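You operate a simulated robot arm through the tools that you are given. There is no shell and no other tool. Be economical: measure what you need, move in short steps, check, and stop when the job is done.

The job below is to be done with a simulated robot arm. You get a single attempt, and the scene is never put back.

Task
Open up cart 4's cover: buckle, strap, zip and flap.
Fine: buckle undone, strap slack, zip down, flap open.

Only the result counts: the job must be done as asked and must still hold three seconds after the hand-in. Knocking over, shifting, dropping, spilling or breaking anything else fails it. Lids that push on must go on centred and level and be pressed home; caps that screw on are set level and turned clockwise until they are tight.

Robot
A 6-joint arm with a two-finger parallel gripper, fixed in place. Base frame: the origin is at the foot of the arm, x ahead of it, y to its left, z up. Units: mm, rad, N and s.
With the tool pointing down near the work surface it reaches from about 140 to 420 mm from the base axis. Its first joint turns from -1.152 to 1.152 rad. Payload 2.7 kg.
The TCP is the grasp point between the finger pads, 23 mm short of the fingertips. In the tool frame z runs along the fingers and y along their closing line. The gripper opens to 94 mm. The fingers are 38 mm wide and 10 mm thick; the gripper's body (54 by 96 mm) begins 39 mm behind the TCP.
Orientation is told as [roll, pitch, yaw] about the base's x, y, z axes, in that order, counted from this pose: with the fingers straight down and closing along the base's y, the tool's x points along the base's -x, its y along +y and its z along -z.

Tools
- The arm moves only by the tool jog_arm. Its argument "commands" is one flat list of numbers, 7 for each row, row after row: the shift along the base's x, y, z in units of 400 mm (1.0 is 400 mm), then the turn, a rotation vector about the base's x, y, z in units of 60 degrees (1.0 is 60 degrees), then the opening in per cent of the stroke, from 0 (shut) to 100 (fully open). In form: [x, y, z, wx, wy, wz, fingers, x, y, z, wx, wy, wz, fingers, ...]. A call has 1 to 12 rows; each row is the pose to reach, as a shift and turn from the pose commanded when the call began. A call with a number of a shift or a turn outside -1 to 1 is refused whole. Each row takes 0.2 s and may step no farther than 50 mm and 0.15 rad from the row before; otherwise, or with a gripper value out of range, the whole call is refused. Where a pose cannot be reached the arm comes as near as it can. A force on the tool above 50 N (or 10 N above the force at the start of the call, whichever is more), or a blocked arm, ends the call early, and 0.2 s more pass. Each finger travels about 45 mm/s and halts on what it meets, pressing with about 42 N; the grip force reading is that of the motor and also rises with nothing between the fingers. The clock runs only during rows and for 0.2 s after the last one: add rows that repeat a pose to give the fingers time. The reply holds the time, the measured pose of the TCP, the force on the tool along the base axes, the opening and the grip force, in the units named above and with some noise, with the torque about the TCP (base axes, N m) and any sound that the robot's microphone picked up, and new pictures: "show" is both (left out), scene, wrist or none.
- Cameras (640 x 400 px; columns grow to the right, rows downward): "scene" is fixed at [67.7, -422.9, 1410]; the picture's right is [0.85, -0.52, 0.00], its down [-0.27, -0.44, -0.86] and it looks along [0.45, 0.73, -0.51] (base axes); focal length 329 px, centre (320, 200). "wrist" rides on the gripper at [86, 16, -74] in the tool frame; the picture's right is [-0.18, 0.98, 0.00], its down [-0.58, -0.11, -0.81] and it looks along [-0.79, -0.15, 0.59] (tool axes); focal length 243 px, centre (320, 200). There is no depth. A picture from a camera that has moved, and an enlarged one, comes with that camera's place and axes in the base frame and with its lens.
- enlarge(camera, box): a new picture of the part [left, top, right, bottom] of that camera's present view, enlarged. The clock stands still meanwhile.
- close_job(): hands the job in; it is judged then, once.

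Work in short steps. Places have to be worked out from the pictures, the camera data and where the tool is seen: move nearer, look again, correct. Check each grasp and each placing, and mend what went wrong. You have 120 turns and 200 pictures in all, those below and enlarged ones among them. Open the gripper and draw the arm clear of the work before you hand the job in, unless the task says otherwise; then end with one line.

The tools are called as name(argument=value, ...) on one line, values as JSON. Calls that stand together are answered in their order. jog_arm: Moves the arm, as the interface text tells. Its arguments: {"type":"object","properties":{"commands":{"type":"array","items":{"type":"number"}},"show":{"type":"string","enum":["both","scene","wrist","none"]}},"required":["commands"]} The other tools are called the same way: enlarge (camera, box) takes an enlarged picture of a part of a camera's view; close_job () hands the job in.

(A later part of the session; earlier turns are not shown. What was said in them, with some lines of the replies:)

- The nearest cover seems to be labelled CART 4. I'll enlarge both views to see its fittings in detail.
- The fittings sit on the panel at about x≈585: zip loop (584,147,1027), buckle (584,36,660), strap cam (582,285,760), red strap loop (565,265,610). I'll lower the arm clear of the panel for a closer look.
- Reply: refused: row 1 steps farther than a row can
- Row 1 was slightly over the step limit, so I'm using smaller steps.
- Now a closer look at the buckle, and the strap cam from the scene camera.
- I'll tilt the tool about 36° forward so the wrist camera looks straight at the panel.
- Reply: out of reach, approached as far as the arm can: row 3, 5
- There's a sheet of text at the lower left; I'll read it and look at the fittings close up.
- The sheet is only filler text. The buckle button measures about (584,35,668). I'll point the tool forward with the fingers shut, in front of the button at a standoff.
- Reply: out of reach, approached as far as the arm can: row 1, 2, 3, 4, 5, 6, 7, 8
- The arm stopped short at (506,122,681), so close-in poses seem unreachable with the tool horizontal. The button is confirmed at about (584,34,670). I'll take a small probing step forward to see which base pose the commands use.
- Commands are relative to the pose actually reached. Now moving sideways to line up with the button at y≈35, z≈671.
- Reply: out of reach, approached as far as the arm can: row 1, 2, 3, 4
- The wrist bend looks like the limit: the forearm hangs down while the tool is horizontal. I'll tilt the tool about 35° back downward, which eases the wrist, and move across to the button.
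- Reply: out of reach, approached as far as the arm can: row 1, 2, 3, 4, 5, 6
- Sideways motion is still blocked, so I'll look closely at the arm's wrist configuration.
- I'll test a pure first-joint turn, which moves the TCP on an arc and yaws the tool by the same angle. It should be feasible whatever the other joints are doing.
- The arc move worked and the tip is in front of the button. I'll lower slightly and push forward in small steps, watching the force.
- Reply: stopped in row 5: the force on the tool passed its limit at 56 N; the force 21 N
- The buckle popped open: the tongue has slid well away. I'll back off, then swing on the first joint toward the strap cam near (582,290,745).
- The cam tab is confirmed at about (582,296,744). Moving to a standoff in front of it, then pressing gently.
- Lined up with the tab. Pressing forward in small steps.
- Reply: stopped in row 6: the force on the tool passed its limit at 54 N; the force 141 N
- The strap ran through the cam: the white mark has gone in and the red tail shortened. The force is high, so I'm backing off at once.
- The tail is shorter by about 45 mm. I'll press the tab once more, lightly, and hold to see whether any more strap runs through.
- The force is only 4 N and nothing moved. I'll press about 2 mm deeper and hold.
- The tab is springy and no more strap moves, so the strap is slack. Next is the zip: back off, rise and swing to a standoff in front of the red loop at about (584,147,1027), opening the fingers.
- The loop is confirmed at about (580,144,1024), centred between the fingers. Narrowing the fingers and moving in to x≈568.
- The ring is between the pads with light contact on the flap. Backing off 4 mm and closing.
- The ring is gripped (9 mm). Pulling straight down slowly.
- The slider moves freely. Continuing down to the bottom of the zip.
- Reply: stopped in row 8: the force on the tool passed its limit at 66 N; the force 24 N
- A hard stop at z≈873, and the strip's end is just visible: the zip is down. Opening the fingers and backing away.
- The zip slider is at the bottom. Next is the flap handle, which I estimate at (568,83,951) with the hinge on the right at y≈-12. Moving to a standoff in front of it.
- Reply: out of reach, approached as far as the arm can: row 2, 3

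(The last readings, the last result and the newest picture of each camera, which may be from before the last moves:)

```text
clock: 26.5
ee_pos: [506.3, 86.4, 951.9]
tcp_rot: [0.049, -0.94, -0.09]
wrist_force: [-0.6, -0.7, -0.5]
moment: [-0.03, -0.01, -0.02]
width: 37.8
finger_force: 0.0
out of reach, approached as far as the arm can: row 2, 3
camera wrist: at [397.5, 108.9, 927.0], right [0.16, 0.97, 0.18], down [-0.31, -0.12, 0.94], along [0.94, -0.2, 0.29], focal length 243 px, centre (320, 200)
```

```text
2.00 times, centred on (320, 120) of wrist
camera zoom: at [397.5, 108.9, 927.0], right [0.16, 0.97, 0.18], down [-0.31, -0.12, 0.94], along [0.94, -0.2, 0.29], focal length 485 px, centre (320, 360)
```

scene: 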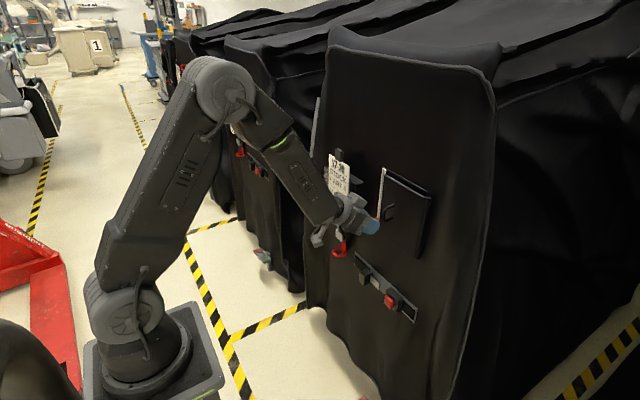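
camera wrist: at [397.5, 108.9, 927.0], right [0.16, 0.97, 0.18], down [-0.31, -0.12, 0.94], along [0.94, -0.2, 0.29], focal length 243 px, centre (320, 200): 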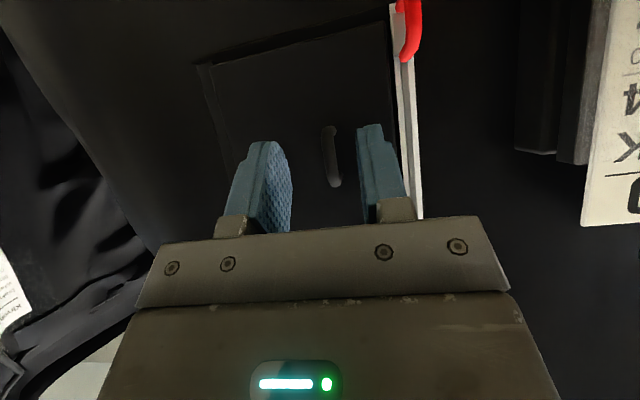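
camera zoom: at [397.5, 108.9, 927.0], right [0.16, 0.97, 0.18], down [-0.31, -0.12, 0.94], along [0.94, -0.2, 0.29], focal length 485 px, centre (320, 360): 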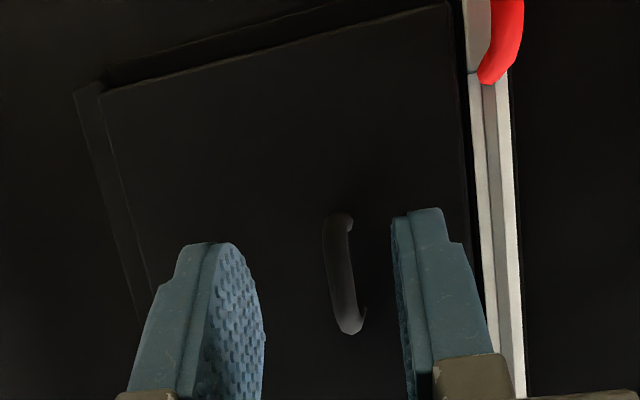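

The handle bar is centred between the fingers at about (568,85,950). Moving in.

jog_arm(commands=[0.05, 0, -0.003, 0, 0, 0, 40, 0.1, -0.002, -0.004, 0, 0, 0, 40, 0.13, -0.003, -0.004, 0, 0, 0, 40, 0.14, -0.003, -0.004, 0, 0, 0, 40])

```text
clock: 27.5
ee_pos: [563.2, 86.8, 951.2]
tcp_rot: [0.06, -0.939, -0.093]
wrist_force: [-0.8, 0.3, 0.5]
moment: [0.03, -0.04, -0.02]
width: 37.5
finger_force: 0.1
camera wrist: at [453.5, 108.1, 926.5], right [0.15, 0.97, 0.18], down [-0.31, -0.13, 0.94], along [0.94, -0.2, 0.29], focal length 243 px, centre (320, 200)
```

scene: 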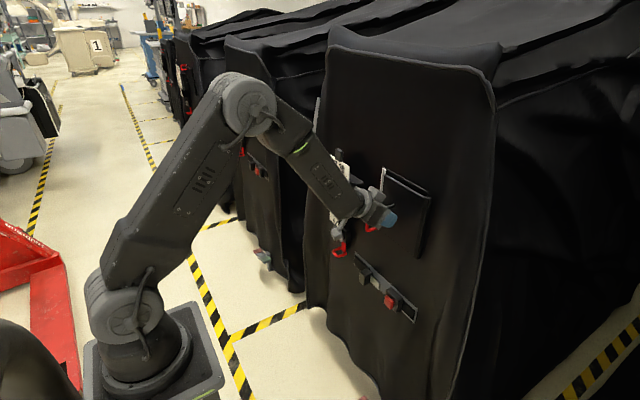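
wrist: 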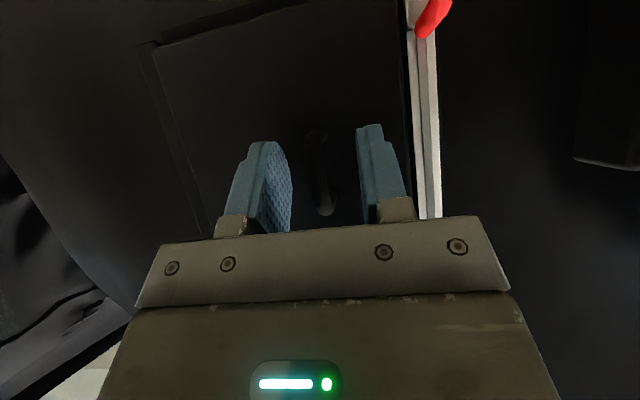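

The bar is between the pads with no contact yet. Closing on it.

jog_arm(commands=[0, 0, 0, 0, 0, 0, 20, 0, 0, 0, 0, 0, 0, 0, 0, 0, 0, 0, 0, 0, 0, 0, 0, 0, 0, 0, 0, 0], show="wrist")

```text
clock: 28.5
ee_pos: [563.0, 85.1, 951.0]
tcp_rot: [0.058, -0.942, -0.093]
wrist_force: [-0.7, -15.1, 0.5]
moment: [-1.57, 0.05, -0.02]
width: 10.0
finger_force: 45.0
camera wrist: at [453.5, 106.8, 926.4], right [0.15, 0.97, 0.18], down [-0.32, -0.13, 0.94], along [0.94, -0.2, 0.29], focal length 243 px, centre (320, 200)
```

wrist: 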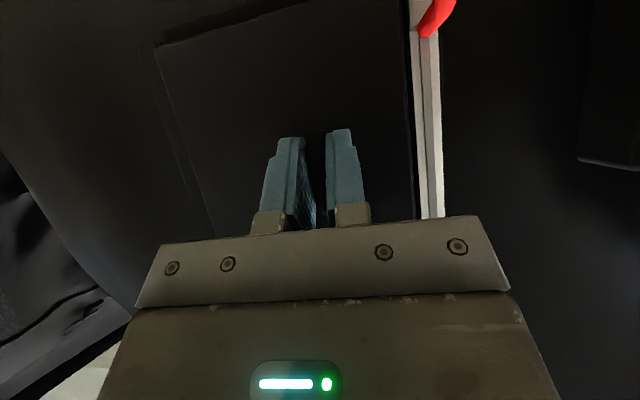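

Gripped (10 mm wide). Pulling the flap open along an arc about the right-hand hinge, first about 20°.

jog_arm(commands=[-0.021, -0.007, 0, 0, 0, 0, 0, -0.041, -0.0175, 0, 0, 0, 0, 0, -0.06, -0.029, 0, 0, 0, 0, 0, -0.078, -0.042, 0, 0, 0, 0, 0])

```text
clock: 29.2
ee_pos: [548.7, 77.4, 951.7]
tcp_rot: [0.058, -0.944, -0.108]
wrist_force: [4.4, -7.0, -2.0]
moment: [-1.57, 0.21, -0.01]
width: 9.8
finger_force: 44.9
out of reach, approached as far as the arm can: row 2, 3
stopped in row 3: the force on the tool passed its limit at 52 N (the readings are from after the stop); the commanded pose is now the measured one
camera wrist: at [439.5, 102.2, 925.9], right [0.17, 0.97, 0.18], down [-0.32, -0.12, 0.94], along [0.93, -0.22, 0.29], focal length 243 px, centre (320, 200)
```

scene: 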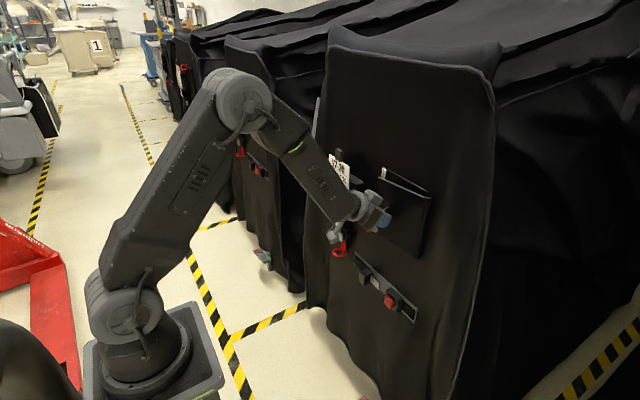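
wrist: 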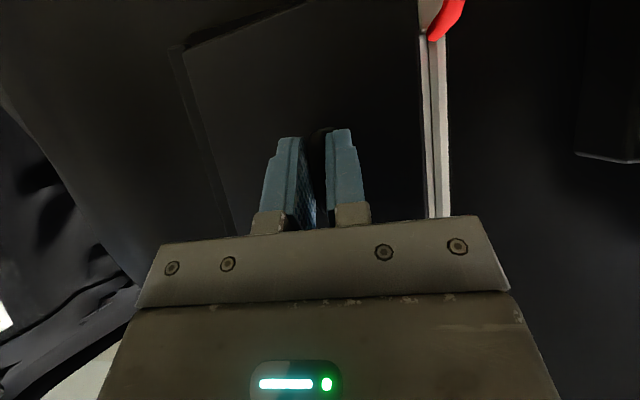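

The flap is swinging out (about 9° so far), hinged on the right as expected. Continuing the arc with a slight right yaw to stay within the wrist's range.

jog_arm(commands=[-0.012, -0.005, 0, 0, 0, -0.02, 0, -0.024, -0.01, 0, 0, 0, -0.03, 0, -0.033, -0.016, 0, 0, 0, -0.04, 0, -0.042, -0.023, 0, 0, 0, -0.055, 0, -0.059, -0.037, 0, 0, 0, -0.07, 0, -0.075, -0.053, 0, 0, 0, -0.085, 0])

```text
clock: 30.6
ee_pos: [517.5, 55.6, 951.9]
tcp_rot: [0.064, -0.945, -0.21]
wrist_force: [31.8, -24.2, -16.6]
moment: [-1.66, -0.01, 0.05]
width: 10.4
finger_force: 44.4
camera wrist: at [413.2, 90.7, 926.1], right [0.26, 0.95, 0.19], down [-0.33, -0.09, 0.94], along [0.91, -0.31, 0.29], focal length 243 px, centre (320, 200)
```

scene: 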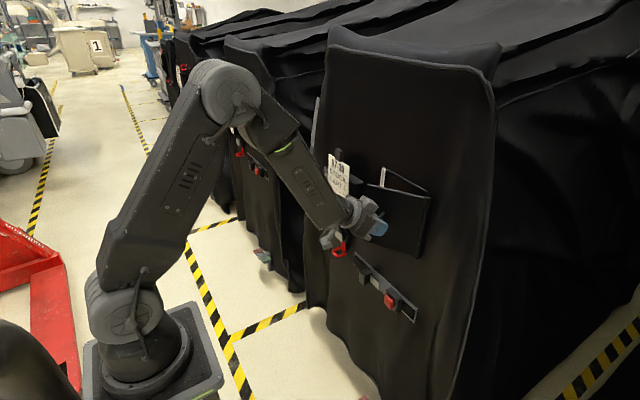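
wrist: 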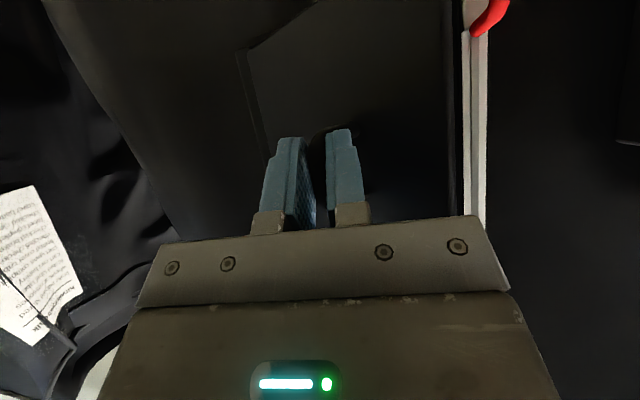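

It's open about 30° and the force is building as the fingers wedge. I'll release, back away, and see whether the flap stays put.

jog_arm(commands=[0, 0, 0, 0, 0, 0, 25, 0, 0, 0, 0, 0, 0, 40, -0.06, 0, 0.01, 0, 0, 0, 45, -0.11, 0.02, 0.03, 0, 0, 0, 45, -0.13, 0.06, 0.06, 0, 0, 0, 45, -0.13, 0.06, 0.06, 0, 0, 0, 45])

enlarge(camera="scene", box=[310, 130, 450, 330])

```text
clock: 32.0
ee_pos: [465.5, 83.5, 975.6]
tcp_rot: [0.063, -0.944, -0.202]
wrist_force: [-0.4, -0.7, -0.1]
moment: [-0.05, -0.03, 0.01]
width: 42.3
finger_force: 0.2
camera wrist: at [359.6, 116.5, 950.6], right [0.25, 0.95, 0.18], down [-0.33, -0.09, 0.94], along [0.91, -0.3, 0.29], focal length 243 px, centre (320, 200)
```

scene: 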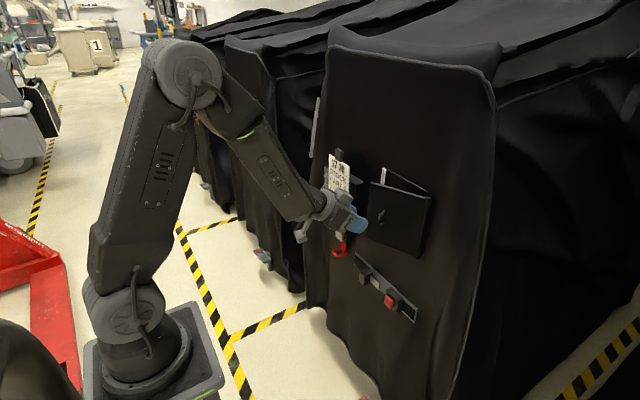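
wrist: 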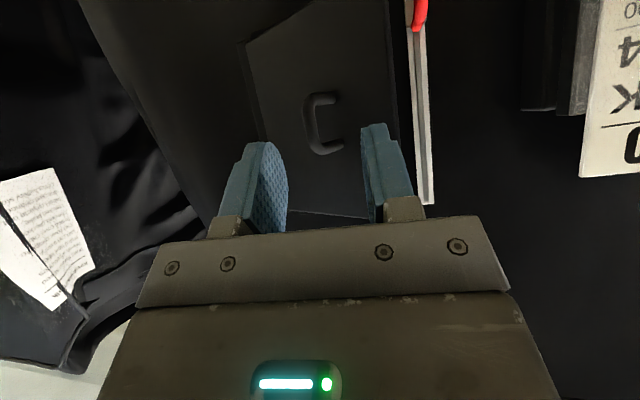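

```text
2.00 times, centred on (380, 230) of scene
camera zoom: at [67.7, -422.9, 1410.0], right [0.85, -0.52, 0.0], down [-0.27, -0.44, -0.86], along [0.45, 0.73, -0.51], focal length 657 px, centre (200, 140)
```

zoom: 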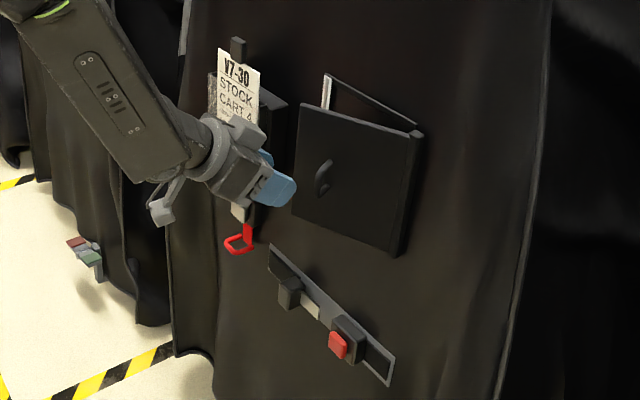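

The flap holds at about 30°. Next I'll shut the fingers, rise above the flap, steepen the tool, and come in behind the free edge near (522,124) from above to push it wide open.

jog_arm(commands=[0, 0.041, 0.0985, 0, 0.1, 0, 20, 0, 0.091, 0.1985, 0, 0.2, 0, 0, 0.011, 0.141, 0.2735, 0, 0.3, 0, 0, 0.086, 0.146, 0.286, 0, 0.4, 0, 0, 0.161, 0.146, 0.286, 0, 0.472, 0, 0, 0.231, 0.146, 0.274, 0, 0.472, 0, 0, 0.231, 0.146, 0.274, 0, 0.472, 0, 0])

```text
clock: 33.6
ee_pos: [560.7, 141.9, 1085.4]
tcp_rot: [-0.044, -0.455, -0.131]
wrist_force: [-0.9, -0.2, 0.4]
moment: [-0.03, -0.01, 0.0]
width: 0.0
finger_force: 41.4
camera wrist: at [454.3, 175.8, 1113.7], right [0.31, 0.95, 0.04], down [0.15, -0.09, 0.98], along [0.94, -0.3, -0.18], focal length 243 px, centre (320, 200)
```

scene: 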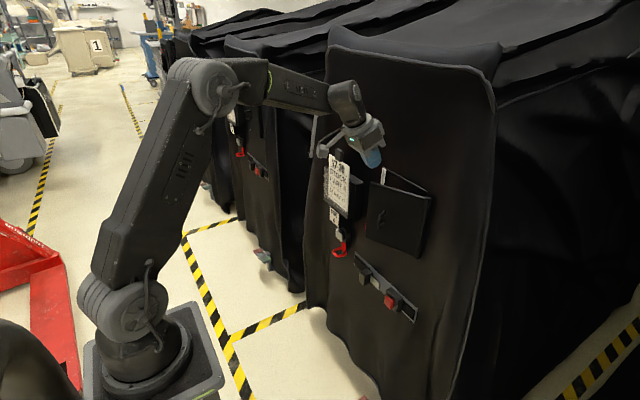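
wrist: 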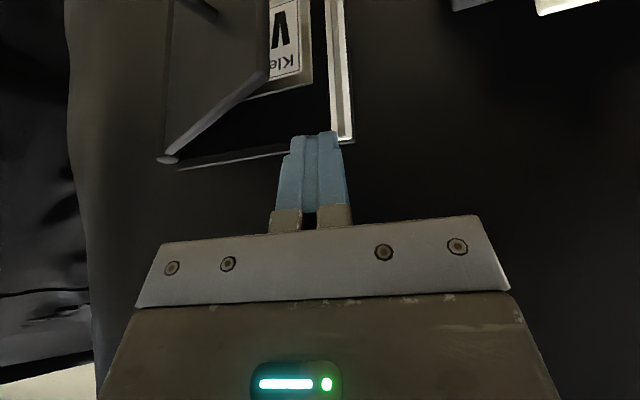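

The flap's free top corner is at about (545,122,1028). Lowering the closed fingers beside it.

jog_arm(commands=[0.005, 0.005, -0.07, 0, 0, 0, 0, 0.008, 0.006, -0.12, 0, 0, 0, 0, 0.01, 0.006, -0.16, 0, 0, 0, 0])

```text
clock: 34.4
ee_pos: [561.9, 143.0, 1019.9]
tcp_rot: [-0.044, -0.458, -0.132]
wrist_force: [0.0, 0.3, -0.1]
moment: [0.0, 0.02, 0.03]
width: 0.0
finger_force: 41.8
camera wrist: at [457.8, 175.7, 1048.9], right [0.31, 0.95, 0.04], down [0.15, -0.09, 0.98], along [0.94, -0.3, -0.18], focal length 243 px, centre (320, 200)
```

scene: 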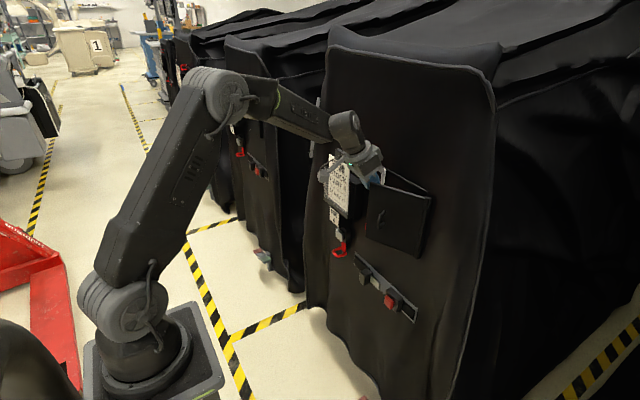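
wrist: 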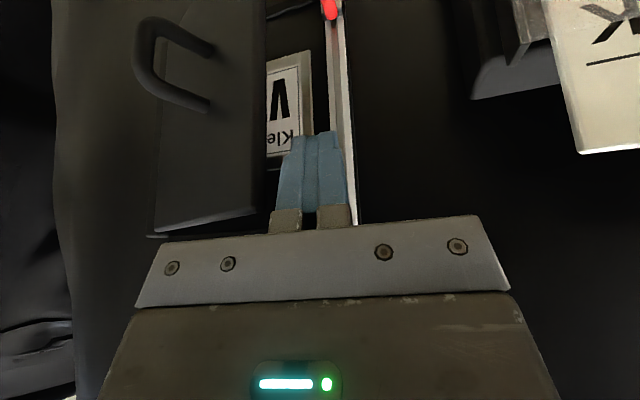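

The fingers are beside and behind the free edge. Sweeping on an arc to push the flap outward and right.

jog_arm(commands=[0, -0.035, 0.01, 0, 0, -0.01, 0, 0, -0.07, 0.01, 0, 0, -0.03, 0, -0.022, -0.078, 0.01, 0, 0, -0.04, 0, -0.045, -0.0875, 0.01, 0, 0, -0.05, 0, -0.07, -0.101, 0.01, 0, 0, -0.06, 0, -0.095, -0.1175, 0.01, 0, 0, -0.07, 0, -0.117, -0.135, 0.01, 0, 0, -0.08, 0, -0.137, -0.155, 0.01, 0, 0, -0.09, 0])

```text
clock: 34.9
ee_pos: [560.4, 132.5, 1024.0]
tcp_rot: [-0.027, -0.454, -0.154]
wrist_force: [-3.7, 9.5, 0.6]
moment: [0.04, 0.04, -0.2]
width: 0.0
finger_force: 42.6
stopped in row 2: the force on the tool passed its limit at 61 N (the readings are from after the stop); the commanded pose is now the measured one
camera wrist: at [454.5, 167.1, 1052.7], right [0.33, 0.94, 0.06], down [0.16, -0.11, 0.98], along [0.93, -0.31, -0.18], focal length 243 px, centre (320, 200)
```

scene: 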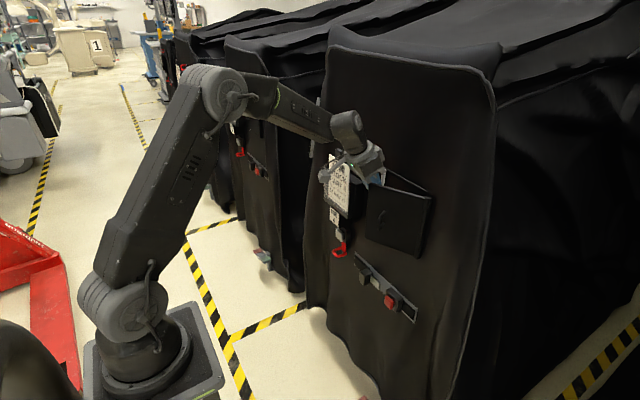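
wrist: 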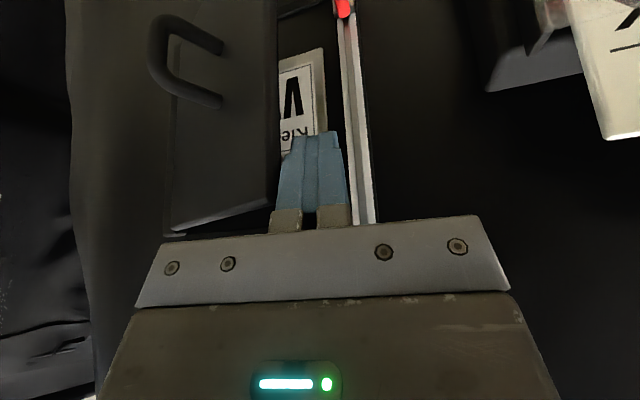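

The finger caught the flap's edge rather than its inside face. Backing off slightly, going about 14 mm deeper, then sweeping again.

jog_arm(commands=[0.0, 0.015, 0, 0, 0, 0, 0, 0.018, 0.015, 0, 0, 0, 0, 0, 0.035, 0.012, 0, 0, 0, 0, 0, 0.037, -0.008, 0, 0, 0, 0, 0, 0.037, -0.025, 0, 0, 0, -0.01, 0, 0.035, -0.04, 0, 0, 0, -0.02, 0])

```text
clock: 36.3
ee_pos: [575.0, 113.7, 1022.9]
tcp_rot: [-0.031, -0.451, -0.176]
wrist_force: [-0.2, 0.0, -0.1]
moment: [-0.01, -0.02, 0.03]
width: 0.0
finger_force: 42.1
camera wrist: at [470.5, 151.0, 1052.3], right [0.35, 0.94, 0.05], down [0.15, -0.11, 0.98], along [0.93, -0.33, -0.18], focal length 243 px, centre (320, 200)
```

scene: 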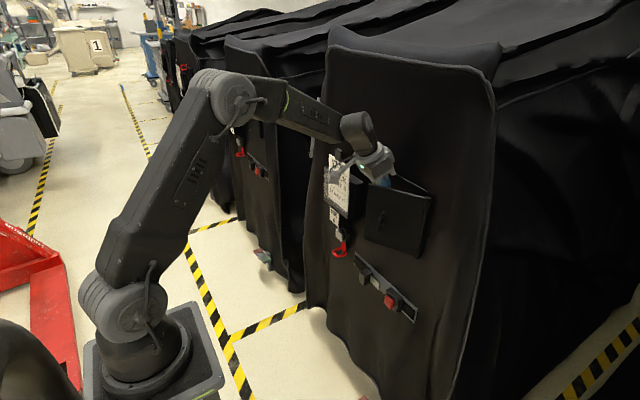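
wrist: 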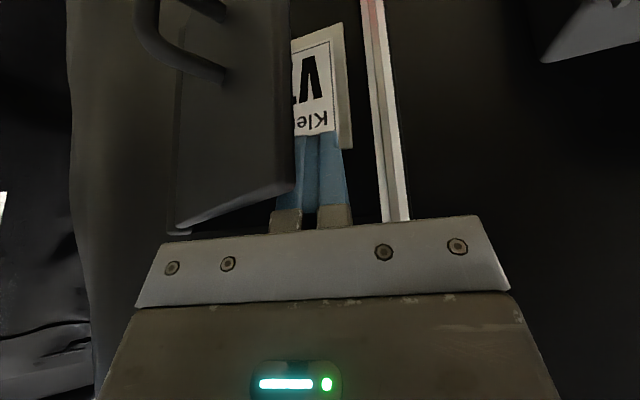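

The fingers are now behind the flap. Sweeping outward on the arc.

jog_arm(commands=[-0.02, -0.005, 0, 0, 0, -0.01, 0, -0.0475, -0.014, 0, 0, 0, -0.02, 0, -0.0725, -0.024, 0, 0, 0, -0.03, 0, -0.0975, -0.037, 0, 0, 0, -0.05, 0, -0.121, -0.052, 0, 0, 0, -0.06, 0, -0.1425, -0.069, 0, 0, 0, -0.08, 0, -0.164, -0.088, 0, 0, 0, -0.09, 0, -0.1825, -0.109, 0, 0, 0, -0.11, 0])

```text
clock: 38.1
ee_pos: [500.4, 71.9, 1023.6]
tcp_rot: [-0.029, -0.451, -0.29]
wrist_force: [-0.1, -0.5, 0.3]
moment: [0.0, -0.03, 0.0]
width: 0.0
finger_force: 42.1
camera wrist: at [401.5, 120.2, 1052.1], right [0.45, 0.89, 0.05], down [0.14, -0.13, 0.98], along [0.88, -0.44, -0.18], focal length 243 px, centre (320, 200)
```

scene: 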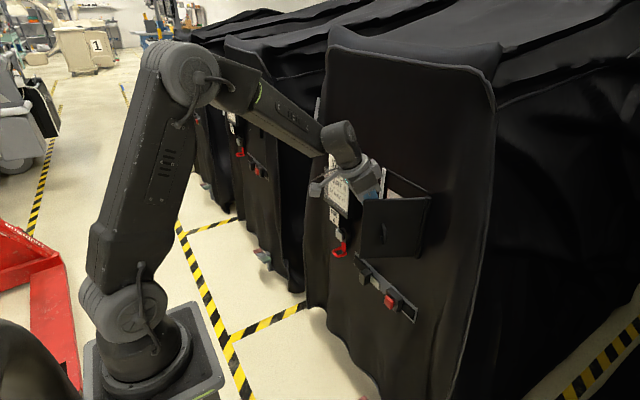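
wrist: 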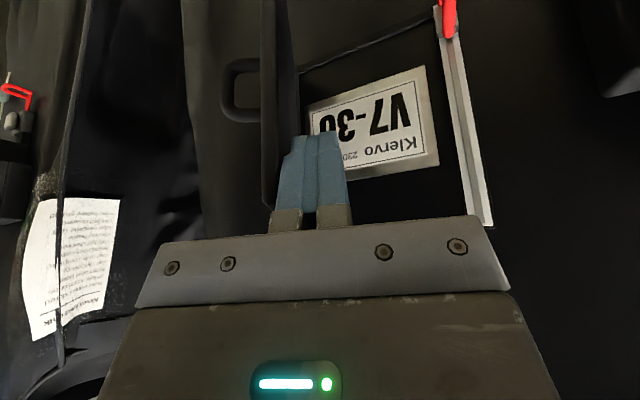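

The flap is at about 60° with no resistance. Continuing the sweep past 90°.

jog_arm(commands=[-0.0135, -0.027, 0, 0, 0, -0.02, 0, -0.0285, -0.05, 0, 0, 0, -0.04, 0, -0.041, -0.075, 0, 0, 0, -0.06, 0, -0.051, -0.1, 0, 0, 0, -0.09, 0, -0.061, -0.127, 0, 0, 0, -0.11, 0, -0.066, -0.155, 0, 0, 0, -0.14, 0, -0.07, -0.182, 0, 0, 0, -0.16, 0, -0.071, -0.21, 0, 0, 0, -0.18, 0, -0.07, -0.237, 0, 0, 0, -0.2, 0, -0.066, -0.265, 0, 0, 0, -0.22, 0])

```text
clock: 40.5
ee_pos: [473.7, -27.7, 1023.2]
tcp_rot: [-0.021, -0.451, -0.511]
wrist_force: [-10.9, 14.1, 5.3]
moment: [0.06, 0.07, 0.02]
width: 0.0
finger_force: 41.4
stopped in row 10: the force on the tool passed its limit at 53 N (the readings are from after the stop); the commanded pose is now the measured one
camera wrist: at [388.0, 41.5, 1053.0], right [0.63, 0.77, 0.06], down [0.11, -0.16, 0.98], along [0.77, -0.62, -0.18], focal length 243 px, centre (320, 200)
```

scene: 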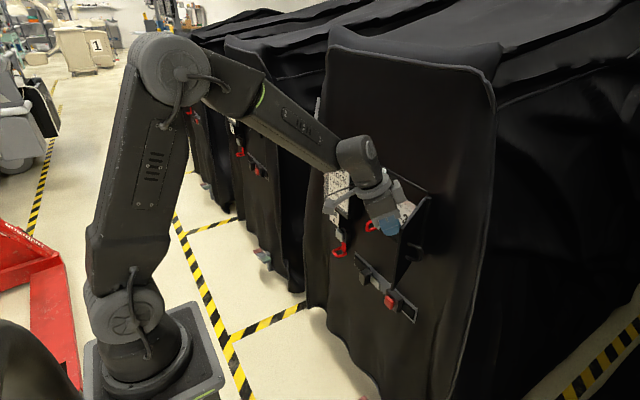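
wrist: 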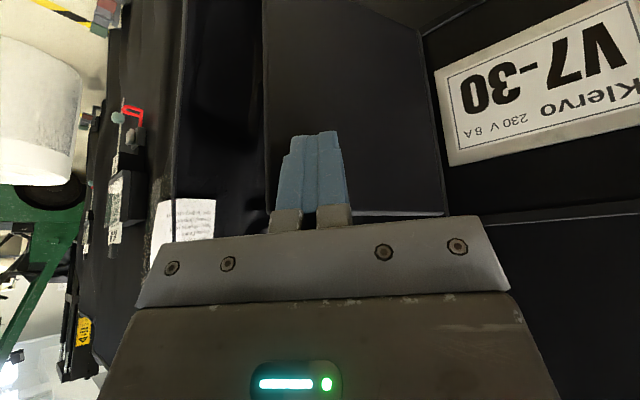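

The flap reached its stop at roughly 100°. I'll ease off, lift clear and draw back to verify everything.

jog_arm(commands=[0, 0.03, 0.01, 0, 0, 0, 0, 0, 0.05, 0.08, 0, 0, 0, 0, 0, 0.05, 0.18, 0, 0, 0, 0, -0.03, 0.08, 0.28, 0, 0, 0, 0, -0.1, 0.15, 0.35, 0, 0, 0.05, 20, -0.18, 0.22, 0.4, 0, 0, 0.1, 40, -0.22, 0.3, 0.44, 0, 0, 0.15, 60, -0.22, 0.3, 0.44, 0, 0, 0.15, 60])

enlarge(camera="scene", box=[310, 130, 460, 330])

```text
clock: 42.3
ee_pos: [385.9, 90.0, 1197.0]
tcp_rot: [-0.023, -0.451, -0.357]
wrist_force: [0.6, 0.3, 0.3]
moment: [0.0, 0.0, 0.0]
width: 56.3
finger_force: 0.1
camera wrist: at [290.5, 144.9, 1226.9], right [0.51, 0.86, 0.06], down [0.13, -0.14, 0.98], along [0.85, -0.49, -0.18], focal length 243 px, centre (320, 200)
```

scene: 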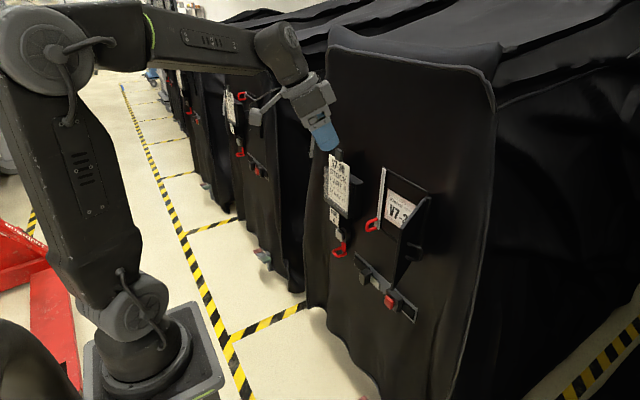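
wrist: 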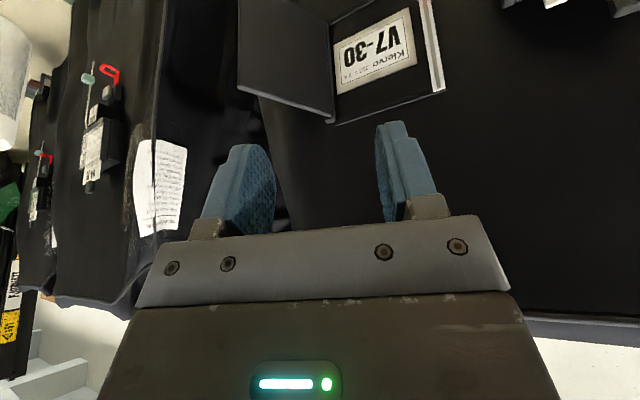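

```text
2.00 times, centred on (385, 230) of scene
camera zoom: at [67.7, -422.9, 1410.0], right [0.85, -0.52, 0.0], down [-0.27, -0.44, -0.86], along [0.45, 0.73, -0.51], focal length 657 px, centre (190, 140)
```

zoom: 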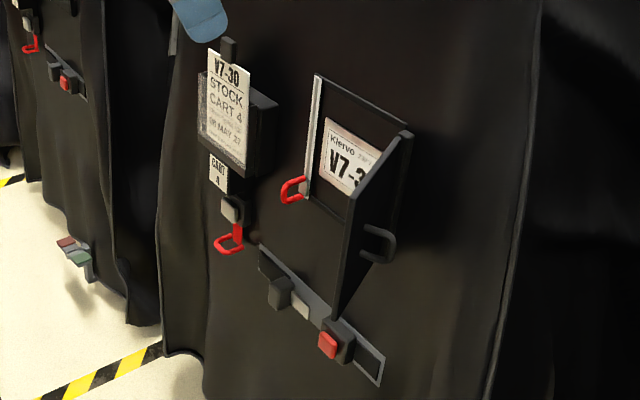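

Everything checks out: the buckle is apart, the strap tail has been let out through its cam, the zip slider is at the bottom, and the flap stands open past 90°. The arm is clear with its fingers open, so I'm handing in.

close_job()

```text
The job is handed in.
```

Cart 4's cover is open: the buckle is undone, the strap is slack, the zip is all the way down, and the flap stands open past 90°. I saw nothing else disturbed in the last pictures.
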